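You operate a simulated robot arm through the tools that you are given. There is no shell and no other tool.

The job below is to be done with a simulated robot arm. You get a single attempt, and the scene is never put back.

TASK
Put things in order on the long bench. At the end: the red tape measure is on the yellow carton (marked "WASHERS"); the clear jar (marked "PASTE") from the long bench stands where the orange pad seven (marked "No.7") stood; the orange pad nine (marked "No.9") stands where the red tape measure stood; the orange pad seven stands where the orange pad nine stood; whatever was shut is shut again. Leave all else as you found it, and nothing knocked over.
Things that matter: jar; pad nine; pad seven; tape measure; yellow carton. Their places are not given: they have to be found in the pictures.

It is judged by the outcome, as a careful person would: the job done as asked, and still so three seconds after it is handed in. It fails if anything else is knocked over, pushed out of place, dropped, spilled or broken.

THE ROBOT
A 6-joint arm with a two-finger parallel gripper, fixed in place. Base frame: the origin is at the foot of the arm, x ahead of it, y to its left, z up; the work surface is at about z = 0. Units: mm, rad, N and s.
With the tool pointing down near the work surface it reaches from about 160 to 420 mm from the base axis. Its first joint turns from -1.152 to 1.152 rad. Payload 1.57 kg.
Tool frame: the origin (TCP) lies between the finger pads and is the grasp point; the fingertips stand 30 mm ahead of it; z points along the fingers, y is the line along which they close. The gripper opens to 80 mm. The fingers are 17 mm wide and 12 mm thick; the gripper's body (40 by 82 mm) begins 80 mm behind the TCP.
Orientation is that of the tool frame in the base frame, as [roll, pitch, yaw] about the fixed x, y, z axes, in that order (R = Rz(yaw) Ry(pitch) Rx(roll)). With the fingers straight down and closing along the base's y, the tool's x points along the base's -x, its y along +y and its z along -z.

THE INTERFACE
- The arm moves only by the tool drive_tool. Its argument "increments" is a list that holds one entry, the list of rows, each a list of 7 numbers: the shift along the tool's x, y, z in mm, then the turn, a rotation vector about the tool's x, y, z in rad, then the gripper command, from -1 (fully open) to 1 (shut), values between in proportion. In form: [[[x, y, z, ax, ay, az, claw], ...]]. A call has 1 to 20 rows; each row is the pose to reach, as a shift and turn from the pose commanded when the call began, along the tool's axes at that moment. Each row takes 0.2 s and may step no farther than 50 mm and 0.15 rad from the row before; otherwise, or with a gripper value out of range, the whole call is refused. Where a pose cannot be reached the arm comes as near as it can. A force on the tool above 40 N (or 10 N above the force at the start of the call, whichever is more), or a blocked arm, ends the call early, and 0.2 s more pass. Each finger travels about 153 mm/s and halts on what it meets, pressing with about 34 N; the grip force reading is that of the motor and also rises with nothing between the fingers. The clock runs only during rows and for 0.2 s after the last one: add rows that repeat a pose to give the fingers time. The reply holds the time, the measured pose of the TCP, the force on the tool along the base axes, the opening and the grip force, in the units named above and with some noise, with the torque about the TCP (base axes, N m) and any sound that the robot's microphone picked up.
- Cameras (640 x 400 px; columns grow to the right, rows downward): "scene" is fixed at [57.5, -330.9, 426.4]; the picture's right is [0.76, -0.65, 0.00], its down [-0.35, -0.41, -0.84] and it looks along [0.55, 0.64, -0.54] (base axes); focal length 214 px, centre (320, 200). "wrist" rides on the gripper at [72, -7, -122] in the tool frame; the picture's right is [0.09, 1.00, 0.00], its down [-0.84, 0.08, -0.54] and it looks along [-0.54, 0.05, 0.84] (tool axes); focal length 238 px, centre (320, 200).
- get_image(camera): a new picture of that camera. The clock stands still meanwhile.
- measure_at(camera, pixels): for up to 12 pixels [column, row] of the newest picture of that camera ("zoom" is the newest enlarged one), the place [x, y, z] in the base frame of the surface seen there, good to about 2 mm. The clock stands still meanwhile.
- zoom(camera, box): a new picture of the part [left, top, right, bottom] of that camera's present view, enlarged. The clock stands still meanwhile.
- job_done(): hands the job in; it is judged then, once.

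Open the gripper and draw the arm clear of the work before you hand the job in, unless the task says otherwise.

The tools are called after ">>>" as name(argument=value, ...) on one line, values as JSON. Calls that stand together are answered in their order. drive_tool: Moves the arm, as the interface text tells. Its arguments: {"type":"object","properties":{"increments":{"type":"array","items":{"type":"array","items":{"type":"array","items":{"type":"number"}}}}},"required":["increments"]} The other tools are called the same way: get_image (camera) takes a picture; measure_at (camera, pixels) gives the place of the surface under pixels of a picture; zoom (camera, box) takes an enlarged picture of a part of a camera's view; job_done () hands the job in.

At the start:

```text
time_s: 0.0
eef_pos: [211.2, -89.9, 298.6]
tool_rot: [-3.141, 0.002, -3.139]
ft_force: [0.0, -0.4, 0.5]
ft_torque: [-0.03, -0.03, 0.01]
gripper_width: 79.8
gripper_force: 0.1
```

scene: 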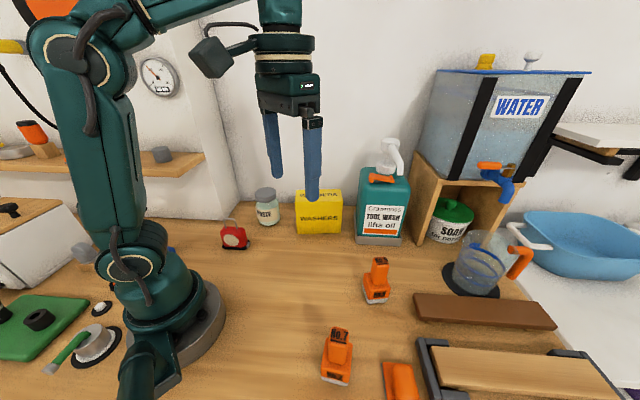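
wrist: 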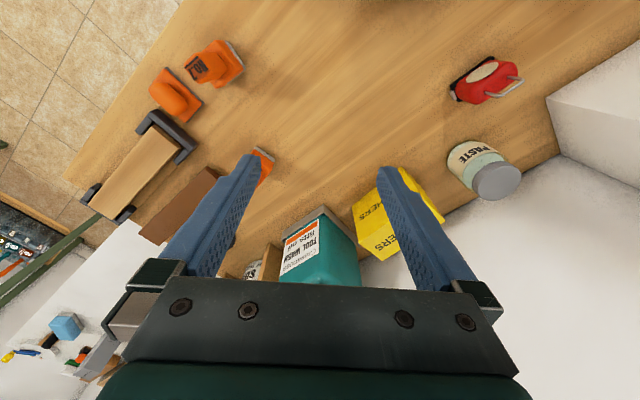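

The scene picture shows the red tape measure near (235,236), the jar near (267,206), the yellow carton near (318,213), and orange pads near (376,281), (337,356) and (402,380). I zoom in to read the marks.

>>> zoom(camera="scene", box=[210, 170, 370, 270])

>>> zoom(camera="scene", box=[300, 240, 460, 400])

>>> zoom(camera="wrist", box=[130, 20, 290, 180])

>>> zoom(camera="wrist", box=[340, 40, 540, 260])

```text
4.00 times, centred on (290, 220) of scene
```

zoom: 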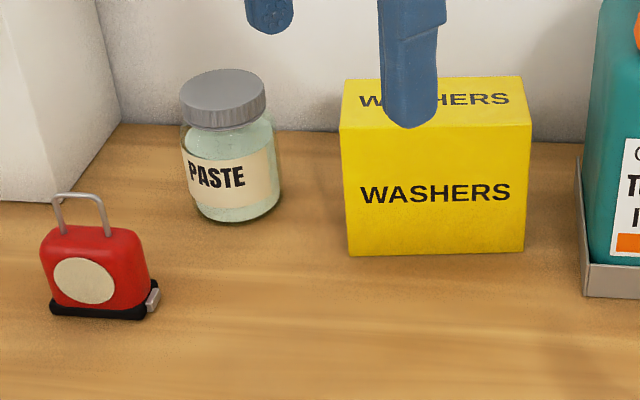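

```text
2.50 times, centred on (380, 320) of scene
```

zoom: 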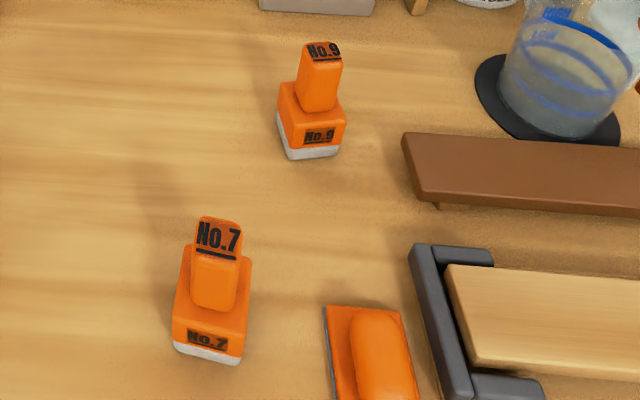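

```text
2.50 times, centred on (210, 100) of wrist
```

zoom: 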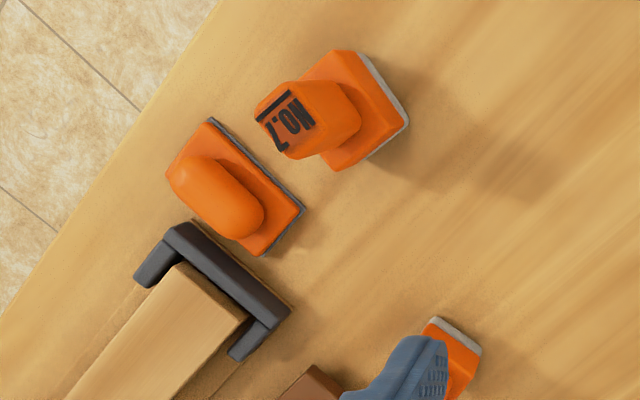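

```text
1.82 times, centred on (440, 150) of wrist
```

zoom: 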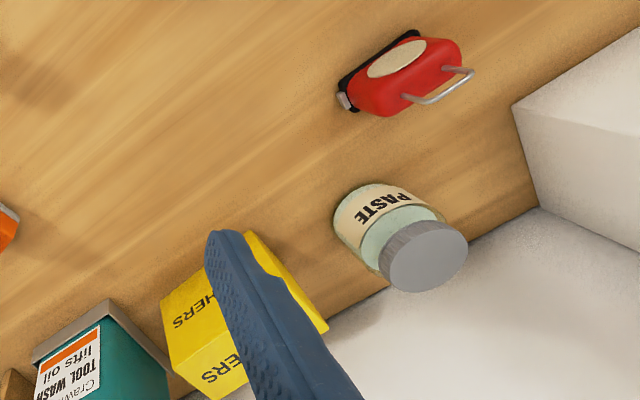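

The pads read "No.7" at about (337,356) and "No.9" at about (376,281) in the scene view; a third pad at (402,380) has no mark seen and is to stay. I measure the surfaces in the scene picture now.

>>> measure_at(camera="scene", pixels=[[221, 245], [246, 248], [234, 235], [228, 222], [266, 190], [267, 212], [266, 224], [297, 232], [341, 233], [340, 192], [298, 200], [330, 194]])

>>> measure_at(camera="scene", pixels=[[380, 260], [376, 275], [372, 302], [385, 300], [368, 296], [338, 335], [335, 350], [323, 377], [347, 384], [338, 372], [395, 362], [402, 380]])

>>> measure_at(camera="wrist", pixels=[[208, 52], [222, 55], [199, 70], [236, 45], [242, 70], [215, 87], [262, 155], [272, 160], [495, 180], [478, 165], [470, 150], [440, 200]])

```text
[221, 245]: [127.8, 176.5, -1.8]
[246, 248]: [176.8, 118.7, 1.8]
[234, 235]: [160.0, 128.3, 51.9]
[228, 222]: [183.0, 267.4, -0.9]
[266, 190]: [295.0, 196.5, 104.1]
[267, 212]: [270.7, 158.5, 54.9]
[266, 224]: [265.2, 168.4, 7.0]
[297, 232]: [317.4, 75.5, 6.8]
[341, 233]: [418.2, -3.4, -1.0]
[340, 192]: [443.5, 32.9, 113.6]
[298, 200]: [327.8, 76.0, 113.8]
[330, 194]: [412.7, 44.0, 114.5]
```

```text
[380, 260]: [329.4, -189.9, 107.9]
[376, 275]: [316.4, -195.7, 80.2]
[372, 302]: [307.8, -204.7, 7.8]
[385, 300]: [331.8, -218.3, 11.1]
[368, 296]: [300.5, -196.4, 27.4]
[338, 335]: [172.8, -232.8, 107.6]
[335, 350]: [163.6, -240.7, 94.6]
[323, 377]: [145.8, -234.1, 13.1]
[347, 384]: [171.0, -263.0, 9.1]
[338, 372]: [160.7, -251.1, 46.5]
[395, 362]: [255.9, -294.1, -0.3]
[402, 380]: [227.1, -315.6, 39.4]
```

```text
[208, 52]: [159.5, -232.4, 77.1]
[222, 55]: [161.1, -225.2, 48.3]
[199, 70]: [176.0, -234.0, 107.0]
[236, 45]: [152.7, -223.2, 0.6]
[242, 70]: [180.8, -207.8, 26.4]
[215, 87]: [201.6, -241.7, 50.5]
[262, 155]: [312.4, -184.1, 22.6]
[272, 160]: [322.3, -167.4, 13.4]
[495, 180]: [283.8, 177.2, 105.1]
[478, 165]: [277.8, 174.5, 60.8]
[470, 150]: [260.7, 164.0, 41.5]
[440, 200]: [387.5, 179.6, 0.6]
```

The first readings place pad seven near (175,-232), pad nine near (325,-192), and the jar near (285,178). I zoom in on the tape measure and the pads for finer edge measurements.

>>> zoom(camera="scene", box=[215, 210, 255, 255])

```text
8.89 times, centred on (235, 232) of scene
```

zoom: 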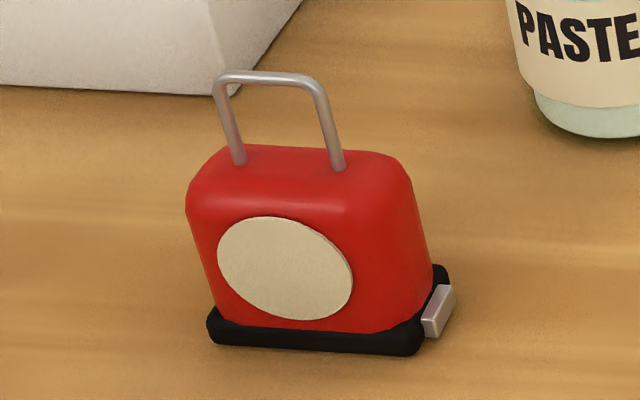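

In this enlarged picture the tape measure's base runs from (210,335) to (425,350), with the metal tab at (440,310) and the wire handle at (275,80). I measure its corners.

>>> measure_at(camera="zoom", pixels=[[212, 335], [415, 350], [444, 270], [440, 310], [190, 200], [410, 165], [240, 150], [340, 170], [220, 80], [310, 80], [285, 270], [432, 250]])

>>> zoom(camera="wrist", box=[440, 40, 530, 115])

```text
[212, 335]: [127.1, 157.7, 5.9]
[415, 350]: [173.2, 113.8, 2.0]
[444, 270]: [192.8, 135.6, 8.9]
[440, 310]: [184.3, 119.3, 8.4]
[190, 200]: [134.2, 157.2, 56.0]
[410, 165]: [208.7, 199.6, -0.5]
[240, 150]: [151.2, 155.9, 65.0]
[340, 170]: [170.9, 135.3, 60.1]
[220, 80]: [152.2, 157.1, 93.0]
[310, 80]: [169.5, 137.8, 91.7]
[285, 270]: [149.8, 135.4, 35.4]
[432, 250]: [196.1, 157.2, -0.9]
```

```text
5.33 times, centred on (485, 78) of wrist
```

zoom: 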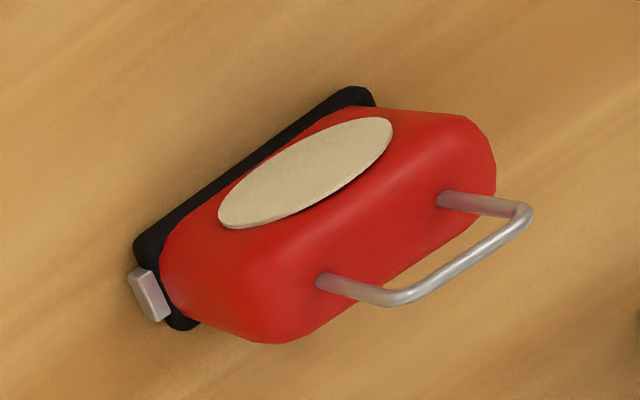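

The tape's base spans about (127,158) to (193,136), so it is centred near (160,147) with its long axis near -44°. Next I measure the carton, the wall behind it, and the bottle beside it.

>>> zoom(camera="scene", box=[285, 170, 415, 250])

```text
4.92 times, centred on (350, 210) of scene
```

zoom: 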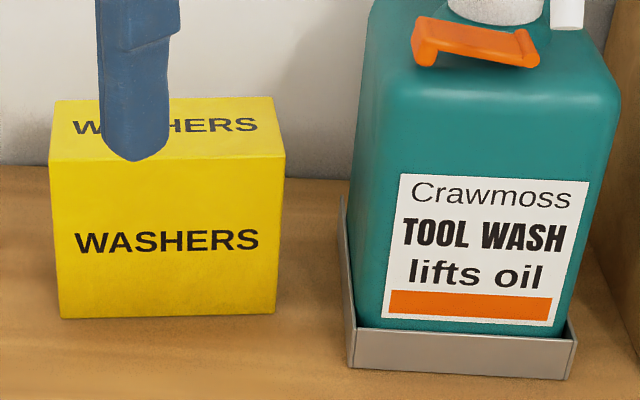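

The carton's top face runs from (50,160) to (284,156) at the front and (55,100) to (272,98) at the back in this zoom; the wall is behind it. I measure these corners and the wall.

>>> measure_at(camera="zoom", pixels=[[52, 157], [282, 153], [58, 102], [270, 100], [64, 315], [272, 311], [250, 125], [300, 100], [40, 120], [220, 60], [315, 178], [350, 350]])

>>> zoom(camera="wrist", box=[270, 160, 470, 290])

```text
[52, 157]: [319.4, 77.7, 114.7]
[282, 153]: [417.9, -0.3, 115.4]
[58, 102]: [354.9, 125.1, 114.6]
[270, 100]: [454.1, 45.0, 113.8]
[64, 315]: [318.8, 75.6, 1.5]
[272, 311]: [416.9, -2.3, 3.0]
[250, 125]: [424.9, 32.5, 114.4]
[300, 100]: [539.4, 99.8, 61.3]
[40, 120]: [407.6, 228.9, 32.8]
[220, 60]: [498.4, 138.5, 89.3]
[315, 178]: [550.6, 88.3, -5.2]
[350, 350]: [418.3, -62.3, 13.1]
```

```text
3.08 times, centred on (370, 225) of wrist
```

zoom: 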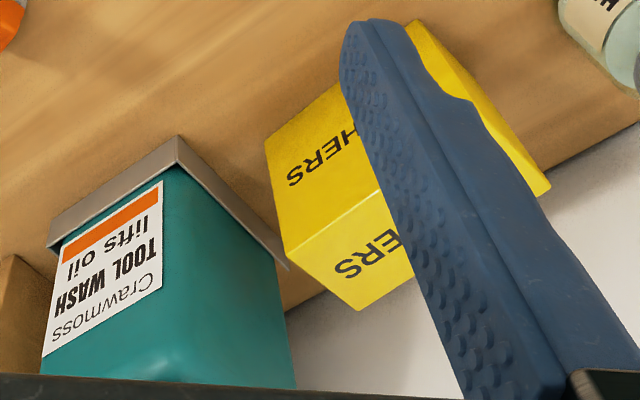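

The carton's top is at z≈114.5 with centre near (387,62), about 126 × 58 mm, and the wall is about 130 mm behind. Now I zoom into the pads for their edges.

>>> zoom(camera="scene", box=[352, 250, 402, 310])

```text
6.67 times, centred on (377, 280) of scene
```

zoom: 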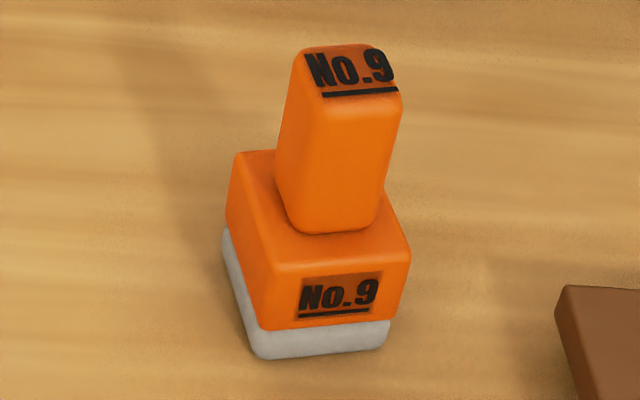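

Pad nine shows its grey foot corners near (222,240), (258,357) and (388,345), and its handle's top near (350,70). I measure these.

>>> measure_at(camera="zoom", pixels=[[224, 250], [260, 352], [386, 342], [230, 215], [272, 265], [408, 255], [300, 60], [395, 60], [330, 100], [395, 100], [288, 210], [375, 220]])

>>> zoom(camera="scene", box=[310, 320, 370, 392])

```text
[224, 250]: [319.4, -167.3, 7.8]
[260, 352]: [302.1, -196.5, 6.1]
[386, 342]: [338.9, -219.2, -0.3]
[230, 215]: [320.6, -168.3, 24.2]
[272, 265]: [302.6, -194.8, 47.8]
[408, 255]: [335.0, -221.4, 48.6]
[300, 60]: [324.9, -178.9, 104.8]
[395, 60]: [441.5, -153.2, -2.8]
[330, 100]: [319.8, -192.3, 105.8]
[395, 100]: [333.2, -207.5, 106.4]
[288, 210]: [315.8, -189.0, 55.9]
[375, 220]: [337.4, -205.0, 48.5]
```

```text
5.56 times, centred on (340, 356) of scene
```

zoom: 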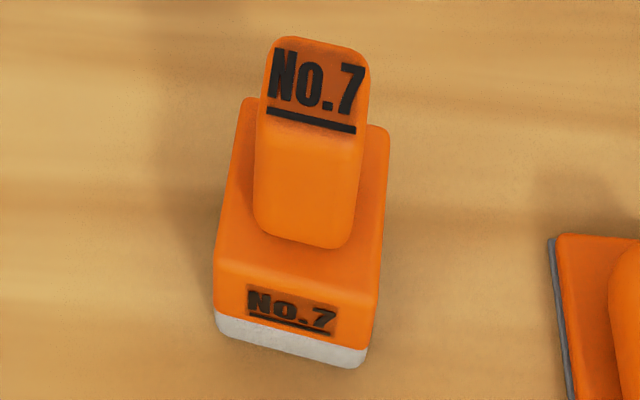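

>>> measure_at(camera="zoom", pixels=[[218, 325], [362, 362], [220, 290], [374, 310], [222, 262], [378, 290], [248, 102], [385, 132], [285, 42], [362, 60], [268, 110], [356, 135]])

>>> zoom(camera="wrist", box=[170, 25, 260, 95])

```text
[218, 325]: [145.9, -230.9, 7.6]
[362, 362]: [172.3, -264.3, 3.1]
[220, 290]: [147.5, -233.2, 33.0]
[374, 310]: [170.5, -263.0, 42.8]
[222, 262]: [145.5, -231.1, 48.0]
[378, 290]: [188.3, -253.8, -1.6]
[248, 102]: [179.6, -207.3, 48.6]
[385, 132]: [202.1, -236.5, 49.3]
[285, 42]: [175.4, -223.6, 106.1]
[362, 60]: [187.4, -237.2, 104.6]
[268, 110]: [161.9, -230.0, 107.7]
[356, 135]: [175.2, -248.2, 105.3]
```

```text
5.71 times, centred on (215, 60) of wrist
```

zoom: 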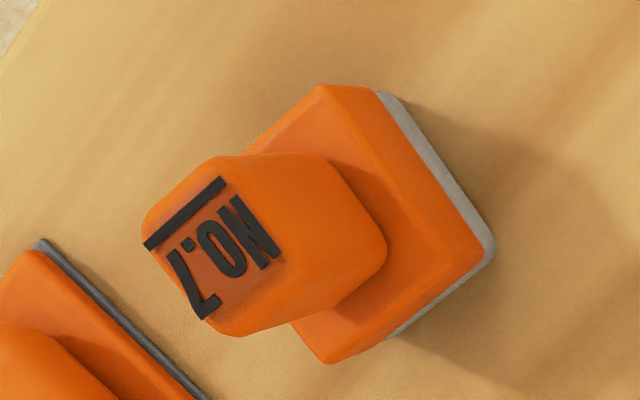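

Pad seven's body corners are (145,-231), (170,-263), (180,-207), (202,-236), so its centre is near (174,-235). Now the jar.

>>> zoom(camera="scene", box=[242, 178, 298, 234])

```text
7.14 times, centred on (270, 206) of scene
```

zoom: 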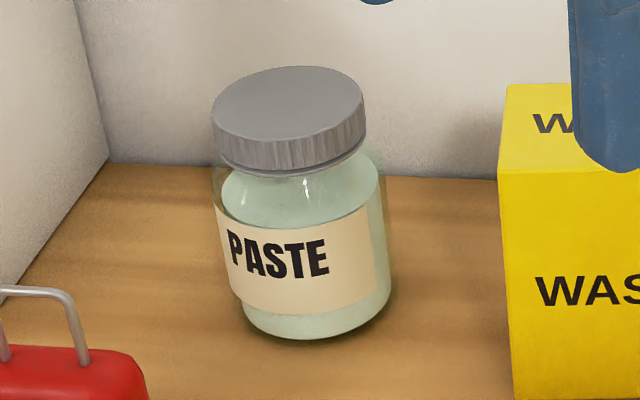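

The jar stands upright with a grey lid spanning (212,110) to (364,105) in the zoom and its foot near (320,335). I measure the lid rim and body.

>>> measure_at(camera="zoom", pixels=[[216, 112], [362, 100], [290, 70], [290, 138], [288, 105], [290, 165], [225, 290], [385, 280], [315, 335], [280, 260], [345, 290], [365, 240]])

>>> zoom(camera="wrist", box=[430, 130, 530, 210])

```text
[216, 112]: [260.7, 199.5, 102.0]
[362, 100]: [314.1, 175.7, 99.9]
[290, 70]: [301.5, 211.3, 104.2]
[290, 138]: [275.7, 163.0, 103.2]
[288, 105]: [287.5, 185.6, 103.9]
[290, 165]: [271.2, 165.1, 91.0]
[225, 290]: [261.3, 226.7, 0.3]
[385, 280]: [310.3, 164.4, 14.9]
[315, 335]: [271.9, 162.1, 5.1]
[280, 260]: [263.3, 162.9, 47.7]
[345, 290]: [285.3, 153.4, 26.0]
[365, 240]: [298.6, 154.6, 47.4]
```

```text
5.00 times, centred on (480, 170) of wrist
```

zoom: 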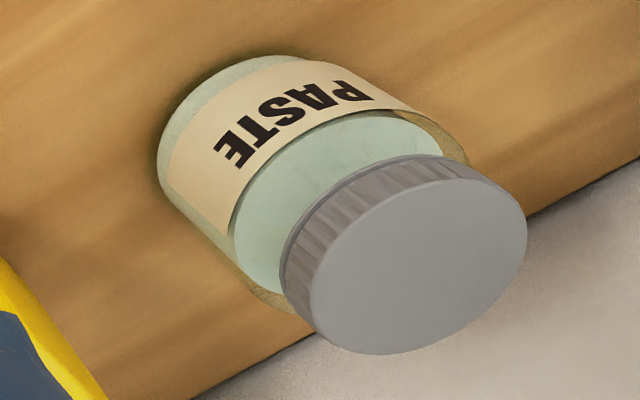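

The jar's lid centre is near (288,187) at z≈104, with a body radius of about 34 mm. The way from (211,-90) to above the tape at (160,147) is clear at this height, so I move there, turning the tool by about 0.77 rad so the fingers will close across the tape's thickness.

>>> drive_tool(increments=[[[5.1, 23.7, 5, 0, 0, 0.077, -1], [10.2, 47.4, 10, 0, 0, 0.154, -1], [15.3, 71.1, 15, 0, 0, 0.231, -1], [20.4, 94.8, 20, 0, 0, 0.308, -1], [25.5, 118.5, 25, 0, 0, 0.385, -1], [30.6, 142.2, 30, 0, 0, 0.462, -1], [35.7, 165.9, 35, 0, 0, 0.539, -1], [40.8, 189.6, 40, 0, 0, 0.616, -1], [45.9, 213.3, 45, 0, 0, 0.693, -1], [51, 237, 50, 0, 0, 0.77, -1], [51, 237, 50, 0, 0, 0.77, -1]]])

```text
time_s: 2.4
eef_pos: [159.6, 148.3, 246.7]
tool_rot: [3.141, 0.001, 2.372]
ft_force: [0.1, 0.3, -0.1]
ft_torque: [-0.02, -0.02, 0.02]
gripper_width: 80.0
gripper_force: 0.1
```

The arm reached (159.6,148.3,246.7) as commanded. I look through both cameras.

>>> get_image(camera="wrist")

>>> get_image(camera="scene")

```text
taken
```

wrist: 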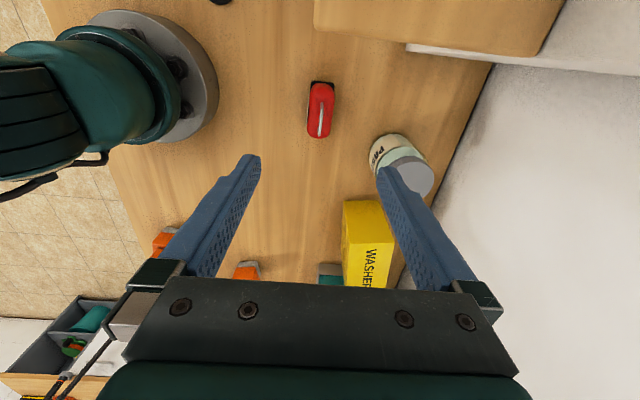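

```text
taken
```

scene: 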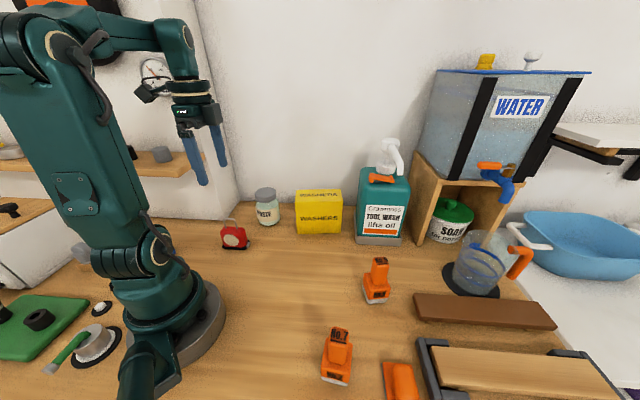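

The tape stands at about (321,110) in the wrist view with its long axis nearly vertical in the picture, so the fingers are turned about right. I zoom in and measure it.

>>> zoom(camera="wrist", box=[285, 70, 365, 150])

```text
5.00 times, centred on (325, 110) of wrist
```

zoom: 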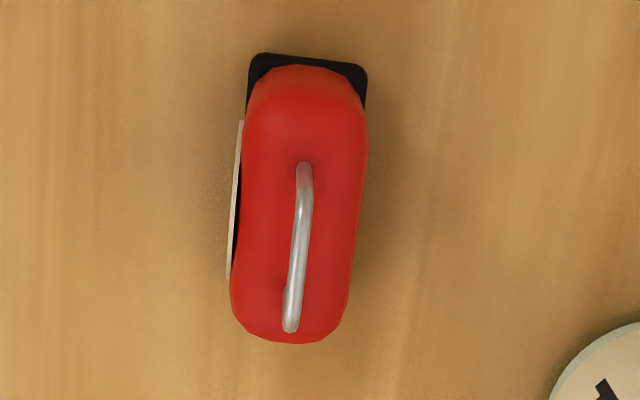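

>>> measure_at(camera="zoom", pixels=[[258, 58], [362, 70], [245, 130], [366, 140], [232, 290], [345, 300], [304, 170], [292, 325], [290, 335], [310, 100], [240, 200], [358, 210]])

```text
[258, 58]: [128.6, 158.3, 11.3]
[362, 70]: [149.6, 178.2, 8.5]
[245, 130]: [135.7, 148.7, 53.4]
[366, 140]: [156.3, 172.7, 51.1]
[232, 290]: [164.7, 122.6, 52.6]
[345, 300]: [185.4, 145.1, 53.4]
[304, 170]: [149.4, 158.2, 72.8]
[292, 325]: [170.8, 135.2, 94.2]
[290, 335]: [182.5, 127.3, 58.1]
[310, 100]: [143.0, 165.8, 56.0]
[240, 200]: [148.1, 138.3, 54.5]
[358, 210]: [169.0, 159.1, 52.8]
```

The tape's body is about 31 mm thick with its centre near (160.8,146.8) and its long axis near -43°. I descend over it with open fingers to TCP z≈42, slowing near the end.

>>> drive_tool(increments=[[[0, 0, 30, 0, 0, -0.01, -1], [-1, 0, 60, 0, 0, -0.023, -1], [-2, 0, 90, 0, 0, -0.023, -1], [-2, 0, 120, 0, 0, -0.023, -1], [-2, 0, 140, 0, 0, -0.023, -1], [-2, 0, 140, 0, 0, -0.023, -1]]])

>>> get_image(camera="wrist")

```text
time_s: 3.6
eef_pos: [162.2, 147.9, 113.7]
tool_rot: [3.129, -0.002, 2.404]
ft_force: [-2.0, -8.2, 14.5]
ft_torque: [1.74, 0.73, 0.56]
gripper_width: 80.2
gripper_force: 0.0
stopped in row 6: the force on the tool passed its limit at 112 N (the readings are from after the stop); the commanded pose is now the measured one
```

```text
taken
```

wrist: 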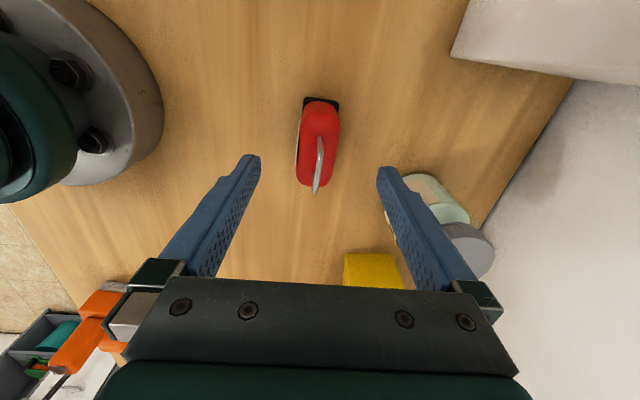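

The call stopped with a 112 N force at z≈114, while the tape still looks untouched between the fingers. I look at the scene to see what was hit.

>>> get_image(camera="scene")

>>> zoom(camera="scene", box=[60, 20, 300, 260])

```text
taken
```

scene: 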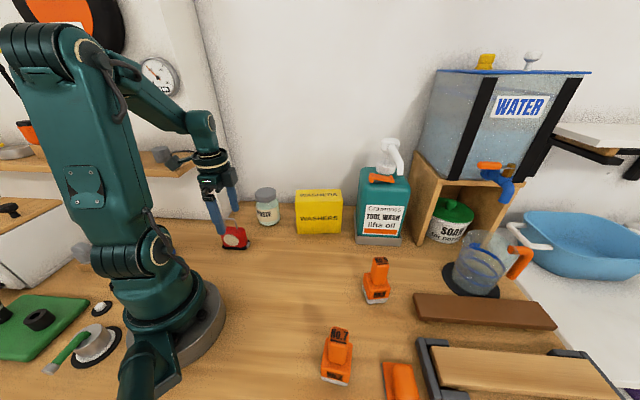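

```text
1.67 times, centred on (180, 140) of scene
```

zoom: 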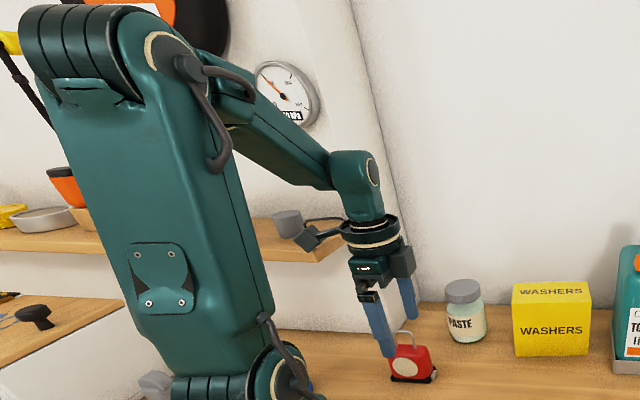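

The camera on the wrist came down next to the wall shelf near (173,162) in the scene, which is most likely what was touched; the grey pot on the shelf is still at (161,153). I lift straight up to come clear.

>>> drive_tool(increments=[[[0, 0, -10, 0, 0, 0, -1], [0, 0, -25, 0, 0, 0, -1], [0, 0, -50, 0, 0, 0, -1], [0, 0, -80, 0, 0, 0, -1], [0, 0, -110, 0, 0, 0, -1], [0, 0, -135, 0, 0, 0, -1], [0, 0, -135, 0, 0, 0, -1]]])

>>> get_image(camera="scene")

>>> zoom(camera="scene", box=[0, 80, 260, 270])

```text
time_s: 5.2
eef_pos: [158.5, 146.3, 250.6]
tool_rot: [3.127, -0.003, 2.401]
ft_force: [0.0, 0.1, -0.8]
ft_torque: [-0.01, 0.0, 0.0]
gripper_width: 80.2
gripper_force: 0.1
```

```text
taken
```

scene: 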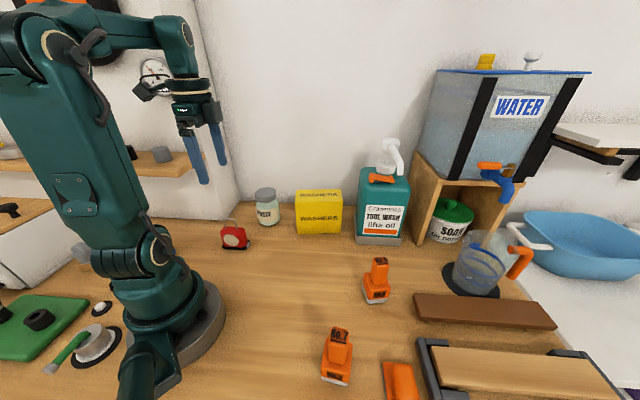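

```text
2.11 times, centred on (130, 175) of scene
```

zoom: 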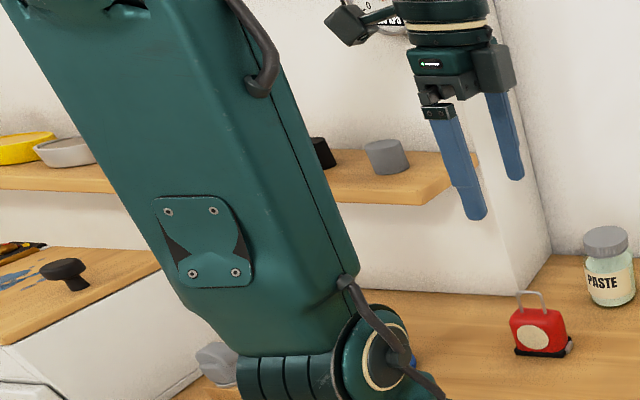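

The shelf's items look unmoved: the grey pot is still near (161,154). I measure the shelf edge and the tall bottle to keep the wrist camera clear.

>>> measure_at(camera="zoom", pixels=[[425, 190], [425, 203], [452, 178], [345, 185], [420, 160], [385, 150], [320, 145], [525, 285], [320, 160]])

>>> measure_at(camera="scene", pixels=[[385, 165], [390, 142], [395, 155], [370, 170], [405, 180], [380, 180], [360, 210], [402, 215], [420, 160], [385, 240], [440, 100], [510, 185]])

```text
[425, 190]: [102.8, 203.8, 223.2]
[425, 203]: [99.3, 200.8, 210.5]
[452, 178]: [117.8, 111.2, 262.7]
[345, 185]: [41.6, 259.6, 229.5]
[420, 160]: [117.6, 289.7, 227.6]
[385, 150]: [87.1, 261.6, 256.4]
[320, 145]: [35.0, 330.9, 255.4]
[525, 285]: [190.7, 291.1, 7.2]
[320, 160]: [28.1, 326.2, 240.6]
```

```text
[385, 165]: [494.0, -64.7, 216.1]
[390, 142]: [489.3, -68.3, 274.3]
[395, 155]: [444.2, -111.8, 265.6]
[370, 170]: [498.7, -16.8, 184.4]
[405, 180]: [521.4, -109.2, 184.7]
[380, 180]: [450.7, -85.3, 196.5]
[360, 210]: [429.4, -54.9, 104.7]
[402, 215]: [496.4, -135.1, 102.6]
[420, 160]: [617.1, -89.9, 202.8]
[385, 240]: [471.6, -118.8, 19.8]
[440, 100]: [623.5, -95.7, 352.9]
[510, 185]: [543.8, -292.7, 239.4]
```

The shelf's front corner is at (103,204) with its top at z≈225, exactly where the wrist camera was, so I turn the tool half a turn to put the camera on the other side. First the tilt correction and a first quarter turn.

>>> drive_tool(increments=[[[0, 0, 0, 0.0145, -0.003, 0, -1], [0, 0, 0, 0.0145, -0.003, 0, -1]]])

>>> drive_tool(increments=[[[0, 0, 0, 0, 0, -0.13, -1], [0, 0, 0, 0, 0, -0.26, -1], [0, 0, 0, 0, 0, -0.39, -1], [0, 0, 0, 0, 0, -0.52, -1], [0, 0, 0, 0, 0, -0.65, -1], [0, 0, 0, 0, 0, -0.78, -1], [0, 0, 0, 0, 0, -0.91, -1], [0, 0, 0, 0, 0, -1.04, -1], [0, 0, 0, 0, 0, -1.17, -1], [0, 0, 0, 0, 0, -1.3, -1], [0, 0, 0, 0, 0, -1.43, -1], [0, 0, 0, 0, 0, -1.56, -1], [0, 0, 0, 0, 0, -1.56, -1]]])

```text
time_s: 5.8
eef_pos: [159.5, 145.7, 249.6]
tool_rot: [-3.141, 0.002, 2.402]
ft_force: [-0.9, -0.3, 0.3]
ft_torque: [-0.02, 0.0, 0.04]
gripper_width: 79.9
gripper_force: 0.1
```

```text
time_s: 8.6
eef_pos: [160.1, 146.7, 248.3]
tool_rot: [-3.14, -0.004, -2.319]
ft_force: [0.3, -0.3, 0.0]
ft_torque: [0.02, -0.02, 0.03]
gripper_width: 80.3
gripper_force: 0.2
```

The tool is level and the yaw is -2.32, as commanded. I go on with the second quarter turn toward yaw ≈ -0.747.

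>>> drive_tool(increments=[[[0, 0, 0, 0, 0, -0.13, -1], [0, 0, 0, 0, 0, -0.26, -1], [0, 0, 0, 0, 0, -0.39, -1], [0, 0, 0, 0, 0, -0.52, -1], [0, 0, 0, 0, 0, -0.65, -1], [0, 0, 0, 0, 0, -0.78, -1], [0, 0, 0, 0, 0, -0.91, -1], [0, 0, 0, 0, 0, -1.04, -1], [0, 0, 0, 0, 0, -1.17, -1], [0, 0, 0, 0, 0, -1.3, -1], [0, 0, 0, 0, 0, -1.43, -1], [0, 0, 0, 0, 0, -1.574, -1], [0, 0, 0, 0, 0, -1.574, -1]]])

>>> get_image(camera="wrist")

>>> get_image(camera="scene")

```text
time_s: 11.4
eef_pos: [159.7, 146.9, 248.8]
tool_rot: [3.139, -0.003, -0.745]
ft_force: [-0.1, 0.1, 0.4]
ft_torque: [0.04, 0.0, 0.01]
gripper_width: 80.1
gripper_force: 0.0
```

```text
taken
```

wrist: 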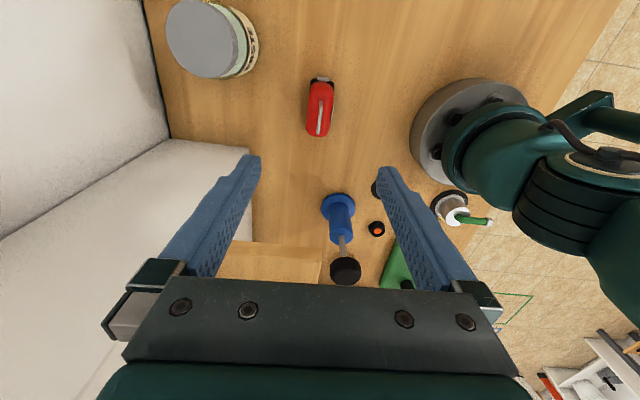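

```text
taken
```

scene: 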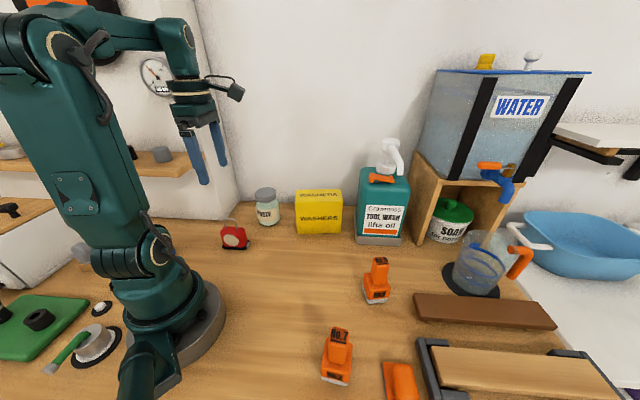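

The camera now sits on the free side. In the wrist view a blue plunger-like thing is near (340,215)–(345,270) and a white block is at the left; I measure these and the tape before descending.

>>> measure_at(camera="wrist", pixels=[[338, 205], [340, 240], [345, 268], [377, 228], [280, 260], [240, 160], [200, 150], [165, 140], [320, 80], [308, 110], [333, 110], [320, 135]])

>>> zoom(camera="wrist", box=[280, 65, 360, 145])

```text
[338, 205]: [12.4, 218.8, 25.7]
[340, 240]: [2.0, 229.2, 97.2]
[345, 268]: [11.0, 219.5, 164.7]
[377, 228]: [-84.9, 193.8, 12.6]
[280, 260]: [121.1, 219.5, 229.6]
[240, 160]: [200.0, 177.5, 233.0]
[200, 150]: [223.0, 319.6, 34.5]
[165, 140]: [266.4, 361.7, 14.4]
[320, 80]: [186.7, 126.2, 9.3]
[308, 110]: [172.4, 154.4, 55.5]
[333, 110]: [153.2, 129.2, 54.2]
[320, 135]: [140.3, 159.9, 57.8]
```

```text
5.00 times, centred on (320, 105) of wrist
```

zoom: 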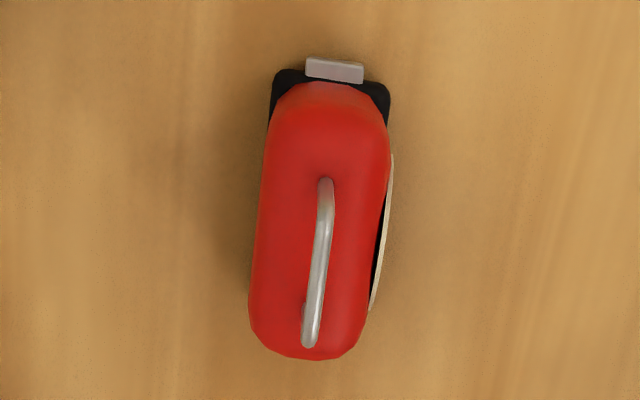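

The tape is centred under the tool (n-offset within about 1 mm), and the shelf end is about 80 mm off to the side without the camera. I descend in steps, stopping first at z≈110 to check the readings.

>>> drive_tool(increments=[[[0, 0, 25, 0, 0, 0, -1], [0, 0, 50, 0, 0, 0, -1], [0, 0, 75, 0, 0, 0, -1], [0, 0, 100, 0, 0, 0, -1], [0, 0, 120, 0, 0, 0, -1], [0, 0, 130, 0, 0, 0, -1], [0, 0, 138, 0, 0, 0, -1], [0, 0, 138, 0, 0, 0, -1]]])

>>> get_image(camera="wrist")

>>> get_image(camera="scene")

```text
time_s: 13.2
eef_pos: [160.1, 146.4, 110.4]
tool_rot: [3.142, 0.0, -0.749]
ft_force: [0.6, 0.2, -0.6]
ft_torque: [0.0, 0.0, 0.0]
gripper_width: 79.9
gripper_force: 0.1
```

```text
taken
```

wrist: 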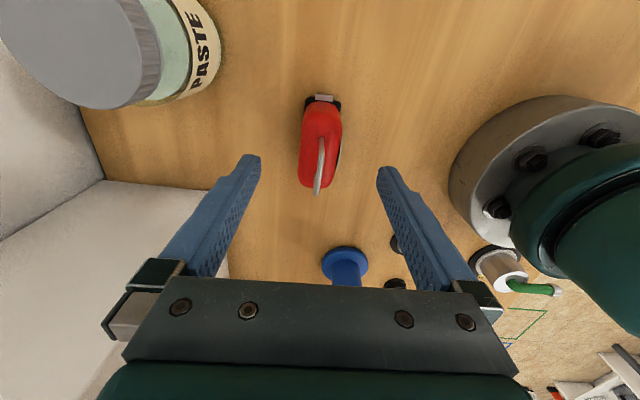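

```text
taken
```

scene: 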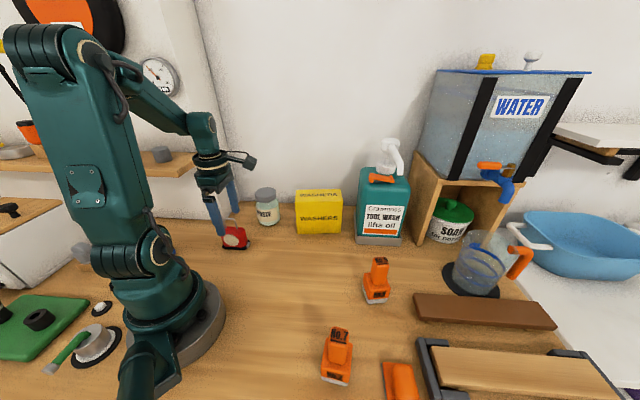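

No force shows, and the tape at (321,145) lies evenly between the fingers. I descend the remaining 68 mm slowly.

>>> drive_tool(increments=[[[0, 0, 15, 0, 0, 0, -1], [0, 0, 30, 0, 0, 0, -1], [0, 0, 45, 0, 0, 0, -1], [0, 0, 56, 0, 0, 0, -1], [0, 0, 63, 0, 0, 0, -1], [0, 0, 68, 0, 0, 0, -1], [0, 0, 68, 0, 0, 0, -1]]])

>>> get_image(camera="wrist")

>>> get_image(camera="scene")

```text
time_s: 14.8
eef_pos: [161.4, 145.9, 42.2]
tool_rot: [3.14, -0.001, -0.747]
ft_force: [0.2, 1.2, 0.5]
ft_torque: [0.02, 0.0, -0.01]
gripper_width: 79.9
gripper_force: 0.1
```

```text
taken
```

wrist: 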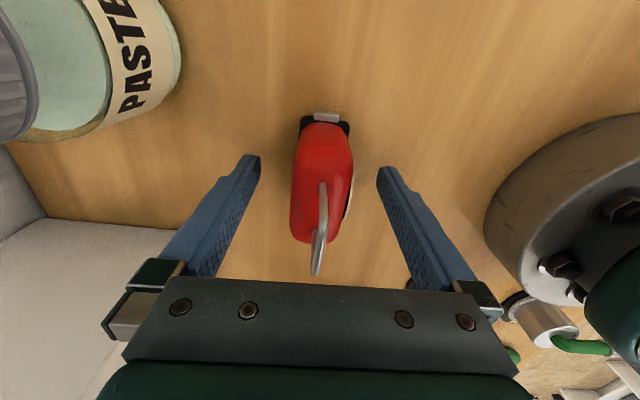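

```text
taken
```

scene: 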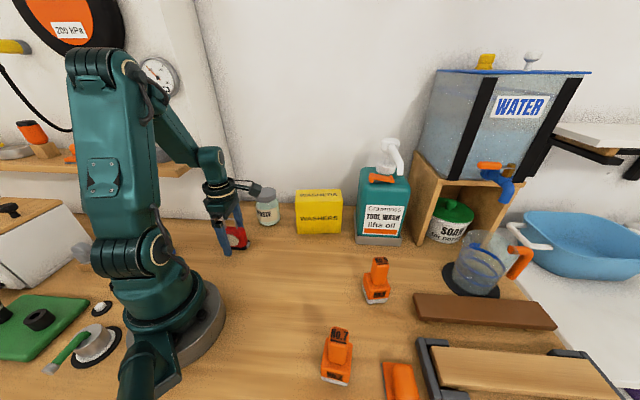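

The tape body at (322,180) is centred between the fingers at z≈42. I close the gripper on it and hold.

>>> drive_tool(increments=[[[0, 0, 0, 0, 0, 0, -0.2], [0, 0, 0, 0, 0, 0, 0.1], [0, 0, 0, 0, 0, 0, 0.6], [0, 0, 0, 0, 0, 0, 0.6], [0, 0, 0, 0, 0, 0, 0.6]]])

>>> get_image(camera="wrist")

```text
time_s: 16.0
eef_pos: [160.8, 147.3, 42.6]
tool_rot: [3.138, -0.002, -0.747]
ft_force: [0.2, 0.8, 1.6]
ft_torque: [0.04, 0.0, -0.04]
gripper_width: 31.5
gripper_force: 34.4
```

```text
taken
```

wrist: 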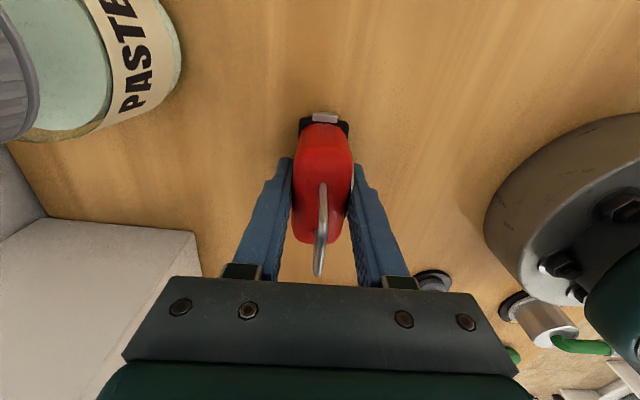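

The grip holds at 31.5 mm and 34 N. I lift straight up by 190 mm.

>>> drive_tool(increments=[[[0, 0, -8, 0, 0, 0, 0.6], [0, 0, -20, 0, 0, 0, 0.6], [0, 0, -40, 0, 0, 0, 0.6], [0, 0, -65, 0, 0, 0, 0.6], [0, 0, -90, 0, 0, 0, 0.6], [0, 0, -115, 0, 0, 0, 0.6], [0, 0, -140, 0, 0, 0, 0.6], [0, 0, -165, 0, 0, 0, 0.6], [0, 0, -190, 0, 0, 0, 0.6], [0, 0, -190, 0, 0, 0, 0.6]]])

>>> get_image(camera="wrist")

```text
time_s: 18.2
eef_pos: [160.3, 149.2, 233.6]
tool_rot: [3.139, -0.004, -0.748]
ft_force: [0.3, 1.0, -1.9]
ft_torque: [0.02, 0.0, -0.03]
gripper_width: 31.9
gripper_force: 34.2
```

```text
taken
```

wrist: 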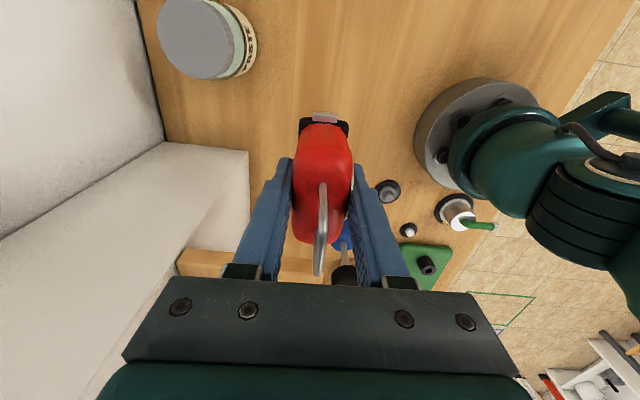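

The tape hangs steady in the grip. I carry it toward the carton at this height while turning the tool back so the camera faces away from the bottle; this is the first half.

>>> drive_tool(increments=[[[9, -3.6, 0, 0, 0, 0.1275, 0.6], [18, -7.2, 0, 0, 0, 0.255, 0.6], [27.1, -10.8, 0, 0, 0, 0.3825, 0.6], [36.1, -14.4, 0, 0, 0, 0.51, 0.6], [45.2, -18, 0, 0, 0, 0.6375, 0.6], [54.2, -21.6, 0, 0, 0, 0.765, 0.6], [63.2, -25.2, 0, 0, 0, 0.8925, 0.6], [72.3, -28.8, 0, 0, 0, 1.02, 0.6], [81.3, -32.4, 0, 0, 0, 1.1475, 0.6], [90.3, -36, 0, 0, 0, 1.275, 0.6], [99.4, -39.6, 0, 0, 0, 1.4025, 0.6], [108.4, -43.2, 0, 0, 0, 1.53, 0.6], [108.4, -43.2, 0, 0, 0, 1.53, 0.6]]])

```text
time_s: 21.0
eef_pos: [269.0, 104.9, 232.8]
tool_rot: [-3.139, -0.002, -2.279]
ft_force: [0.5, -0.5, -0.7]
ft_torque: [0.01, -0.01, -0.02]
gripper_width: 31.8
gripper_force: 33.8
```

Halfway now at (269,105,233) with yaw -2.28. I make the second half to above the carton at about (383,65), turning to yaw ≈ 2.47 so the tape lies along the carton.

>>> drive_tool(increments=[[[-3.7, -9.4, 0, 0, 0, 0.128, 0.6], [-7.3, -18.8, 0, 0, 0, 0.256, 0.6], [-11, -28.2, 0, 0, 0, 0.384, 0.6], [-14.6, -37.5, 0, 0, 0, 0.511, 0.6], [-18.3, -46.9, 0, 0, 0, 0.639, 0.6], [-22, -56.3, 0, 0, 0, 0.767, 0.6], [-25.6, -65.7, 0, 0, 0, 0.895, 0.6], [-29.3, -75.1, 0, 0, 0, 1.023, 0.6], [-32.9, -84.5, 0, 0, 0, 1.15, 0.6], [-36.6, -93.8, 0, 0, 0, 1.278, 0.6], [-40.2, -103.2, 0, 0, 0, 1.406, 0.6], [-43.9, -112.6, 0, 0, 0, 1.534, 0.6], [-43.9, -112.6, 0, 0, 0, 1.534, 0.6]]])

>>> get_image(camera="wrist")

>>> get_image(camera="scene")

```text
time_s: 23.8
eef_pos: [354.6, 57.8, 214.3]
tool_rot: [-3.141, 0.001, 2.47]
ft_force: [-0.3, -0.4, -2.0]
ft_torque: [0.01, 0.01, 0.02]
gripper_width: 31.6
gripper_force: 34.3
out of reach, approached as far as the arm can: row 8, 9, 10, 11, 12, 13
```

```text
taken
```

wrist: 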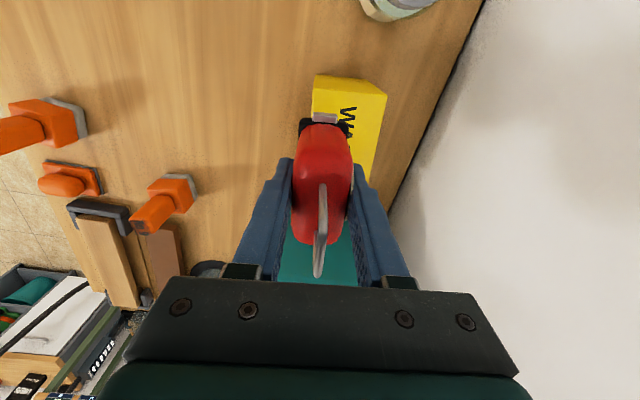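

```text
taken
```

scene: 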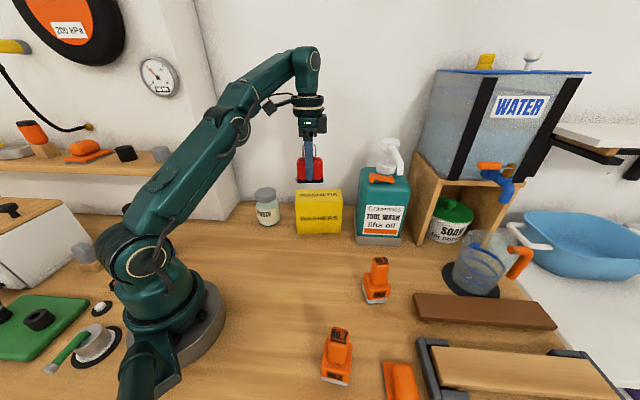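

The high approach was out of reach: the arm stopped at (354.6,57.8,214), still clear above the carton, with the tape's bottom near z≈172. I go down 30 mm to see how the arm follows from here.

>>> drive_tool(increments=[[[0, 0, 15, 0, 0, 0, 0.6], [0, 0, 30, 0, 0, 0, 0.6], [0, 0, 30, 0, 0, 0, 0.6]]])

```text
time_s: 24.6
eef_pos: [354.8, 58.4, 185.3]
tool_rot: [-3.139, 0.002, 2.471]
ft_force: [-0.1, -0.1, -1.2]
ft_torque: [-0.04, -0.01, -0.01]
gripper_width: 31.8
gripper_force: 34.2
```

The commanded pose follows the reached one. I shift to above the chosen spot (372,68) on the carton while lowering to z≈170, leaving about 13 mm under the tape.

>>> drive_tool(increments=[[[0, 0, 8, 0, 0, 0, 0.6], [-2, 4, 15, 0, 0, 0, 0.6], [-5, 11, 15, 0, 0, 0, 0.6], [-7.5, 18.5, 15, 0, 0, 0, 0.6], [-7.5, 18.5, 15, 0, 0, 0, 0.6]]])

>>> get_image(camera="scene")

>>> zoom(camera="scene", box=[270, 140, 390, 240])

>>> get_image(camera="wrist")

```text
time_s: 25.8
eef_pos: [373.3, 67.4, 171.4]
tool_rot: [-3.139, 0.001, 2.473]
ft_force: [-1.0, -0.4, -0.8]
ft_torque: [0.01, 0.02, 0.04]
gripper_width: 31.6
gripper_force: 34.2
```

```text
taken
```

scene: 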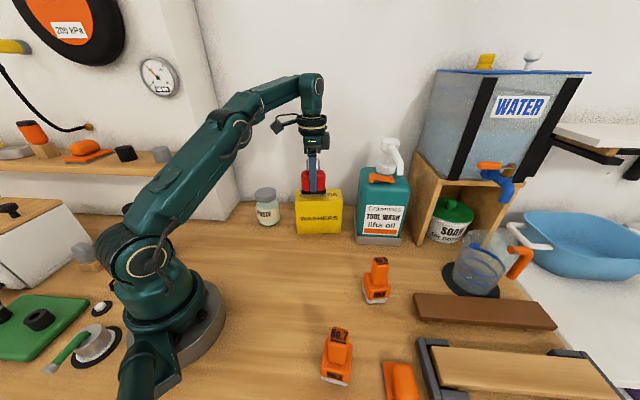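

```text
4.00 times, centred on (330, 190) of scene
```

zoom: 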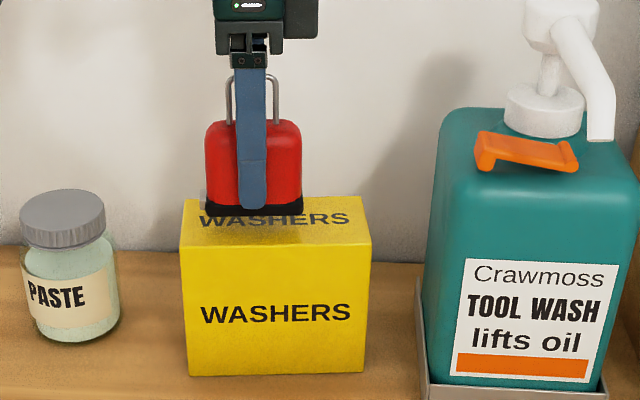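

```text
taken
```

wrist: 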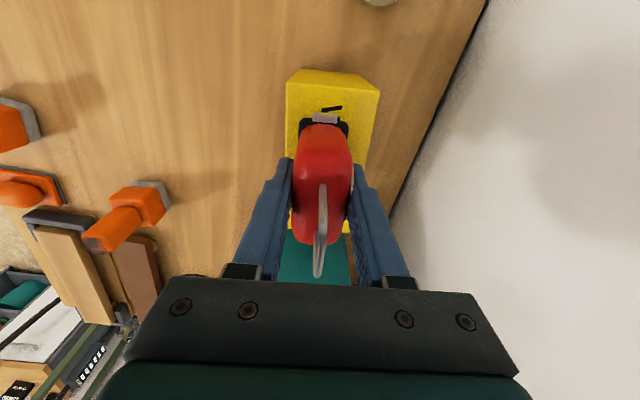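

The tape is over the carton's top and parallel to it. I lower gently by 12 mm and watch the force.

>>> drive_tool(increments=[[[0, 0, 4, 0, 0, 0, 0.6], [0, 0, 8, 0, 0, 0, 0.6], [0, 0, 10, 0, 0, 0, 0.6], [0, 0, 12, 0, 0, 0, 0.6], [0, 0, 12, 0, 0, 0, 0.6]]])

>>> zoom(camera="scene", box=[290, 160, 350, 220])

```text
time_s: 27.0
eef_pos: [372.4, 66.9, 160.7]
tool_rot: [-3.139, 0.001, 2.471]
ft_force: [-0.3, 0.3, -1.5]
ft_torque: [0.01, -0.03, 0.01]
gripper_width: 31.4
gripper_force: 33.6
```

```text
6.67 times, centred on (320, 190) of scene
```

zoom: 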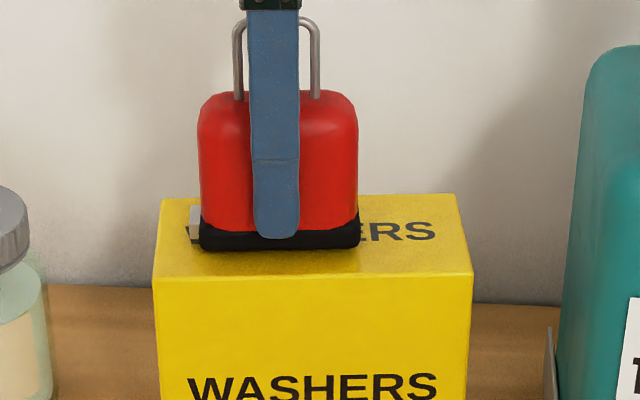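

No contact yet at z≈160.5; about 3 mm remain. I lower in 1 mm steps to feel contact.

>>> drive_tool(increments=[[[0, 0, 1, 0, 0, 0, 0.6], [0, 0, 2, 0, 0, 0, 0.6], [0, 0, 3, 0, 0, 0, 0.6], [0, 0, 3, 0, 0, 0, 0.6]]])

```text
time_s: 28.0
eef_pos: [372.9, 67.0, 157.7]
tool_rot: [-3.141, 0.002, 2.472]
ft_force: [0.7, -1.4, 4.0]
ft_torque: [0.16, 0.11, 0.04]
gripper_width: 31.4
gripper_force: 34.3
```

The upward force rose to 4 N, so the tape touches the carton. I press 0.7 mm more and open the fingers gradually to about 50 mm.

>>> drive_tool(increments=[[[0, 0, 0.7, 0, 0, 0, 0.6], [0, 0, 0.7, 0, 0, 0, 0.2], [0, 0, 0.7, 0, 0, 0, 0.1], [0, 0, 0.7, 0, 0, 0, 0], [0, 0, 0.7, 0, 0, 0, -0.25], [0, 0, 0.7, 0, 0, 0, -0.25]]])

>>> zoom(camera="scene", box=[280, 150, 360, 230])

>>> get_image(camera="wrist")

```text
time_s: 29.4
eef_pos: [373.6, 67.6, 156.9]
tool_rot: [3.142, 0.003, 2.472]
ft_force: [0.6, -0.4, 0.8]
ft_torque: [0.0, 0.03, -0.05]
gripper_width: 49.9
gripper_force: 0.1
```

```text
5.00 times, centred on (320, 190) of scene
```

zoom: 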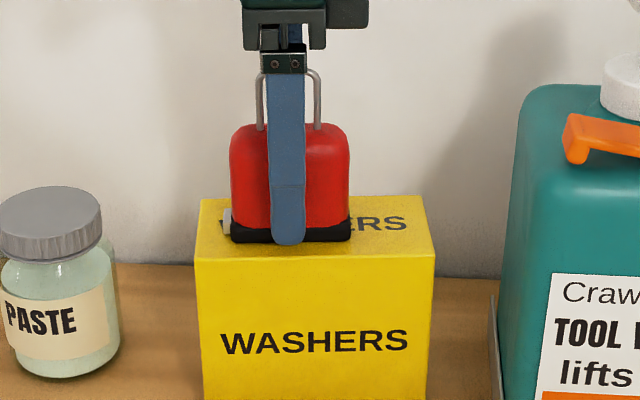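

```text
taken
```

wrist: 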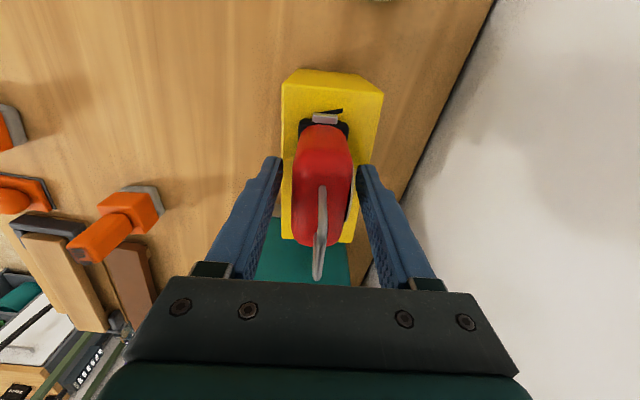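

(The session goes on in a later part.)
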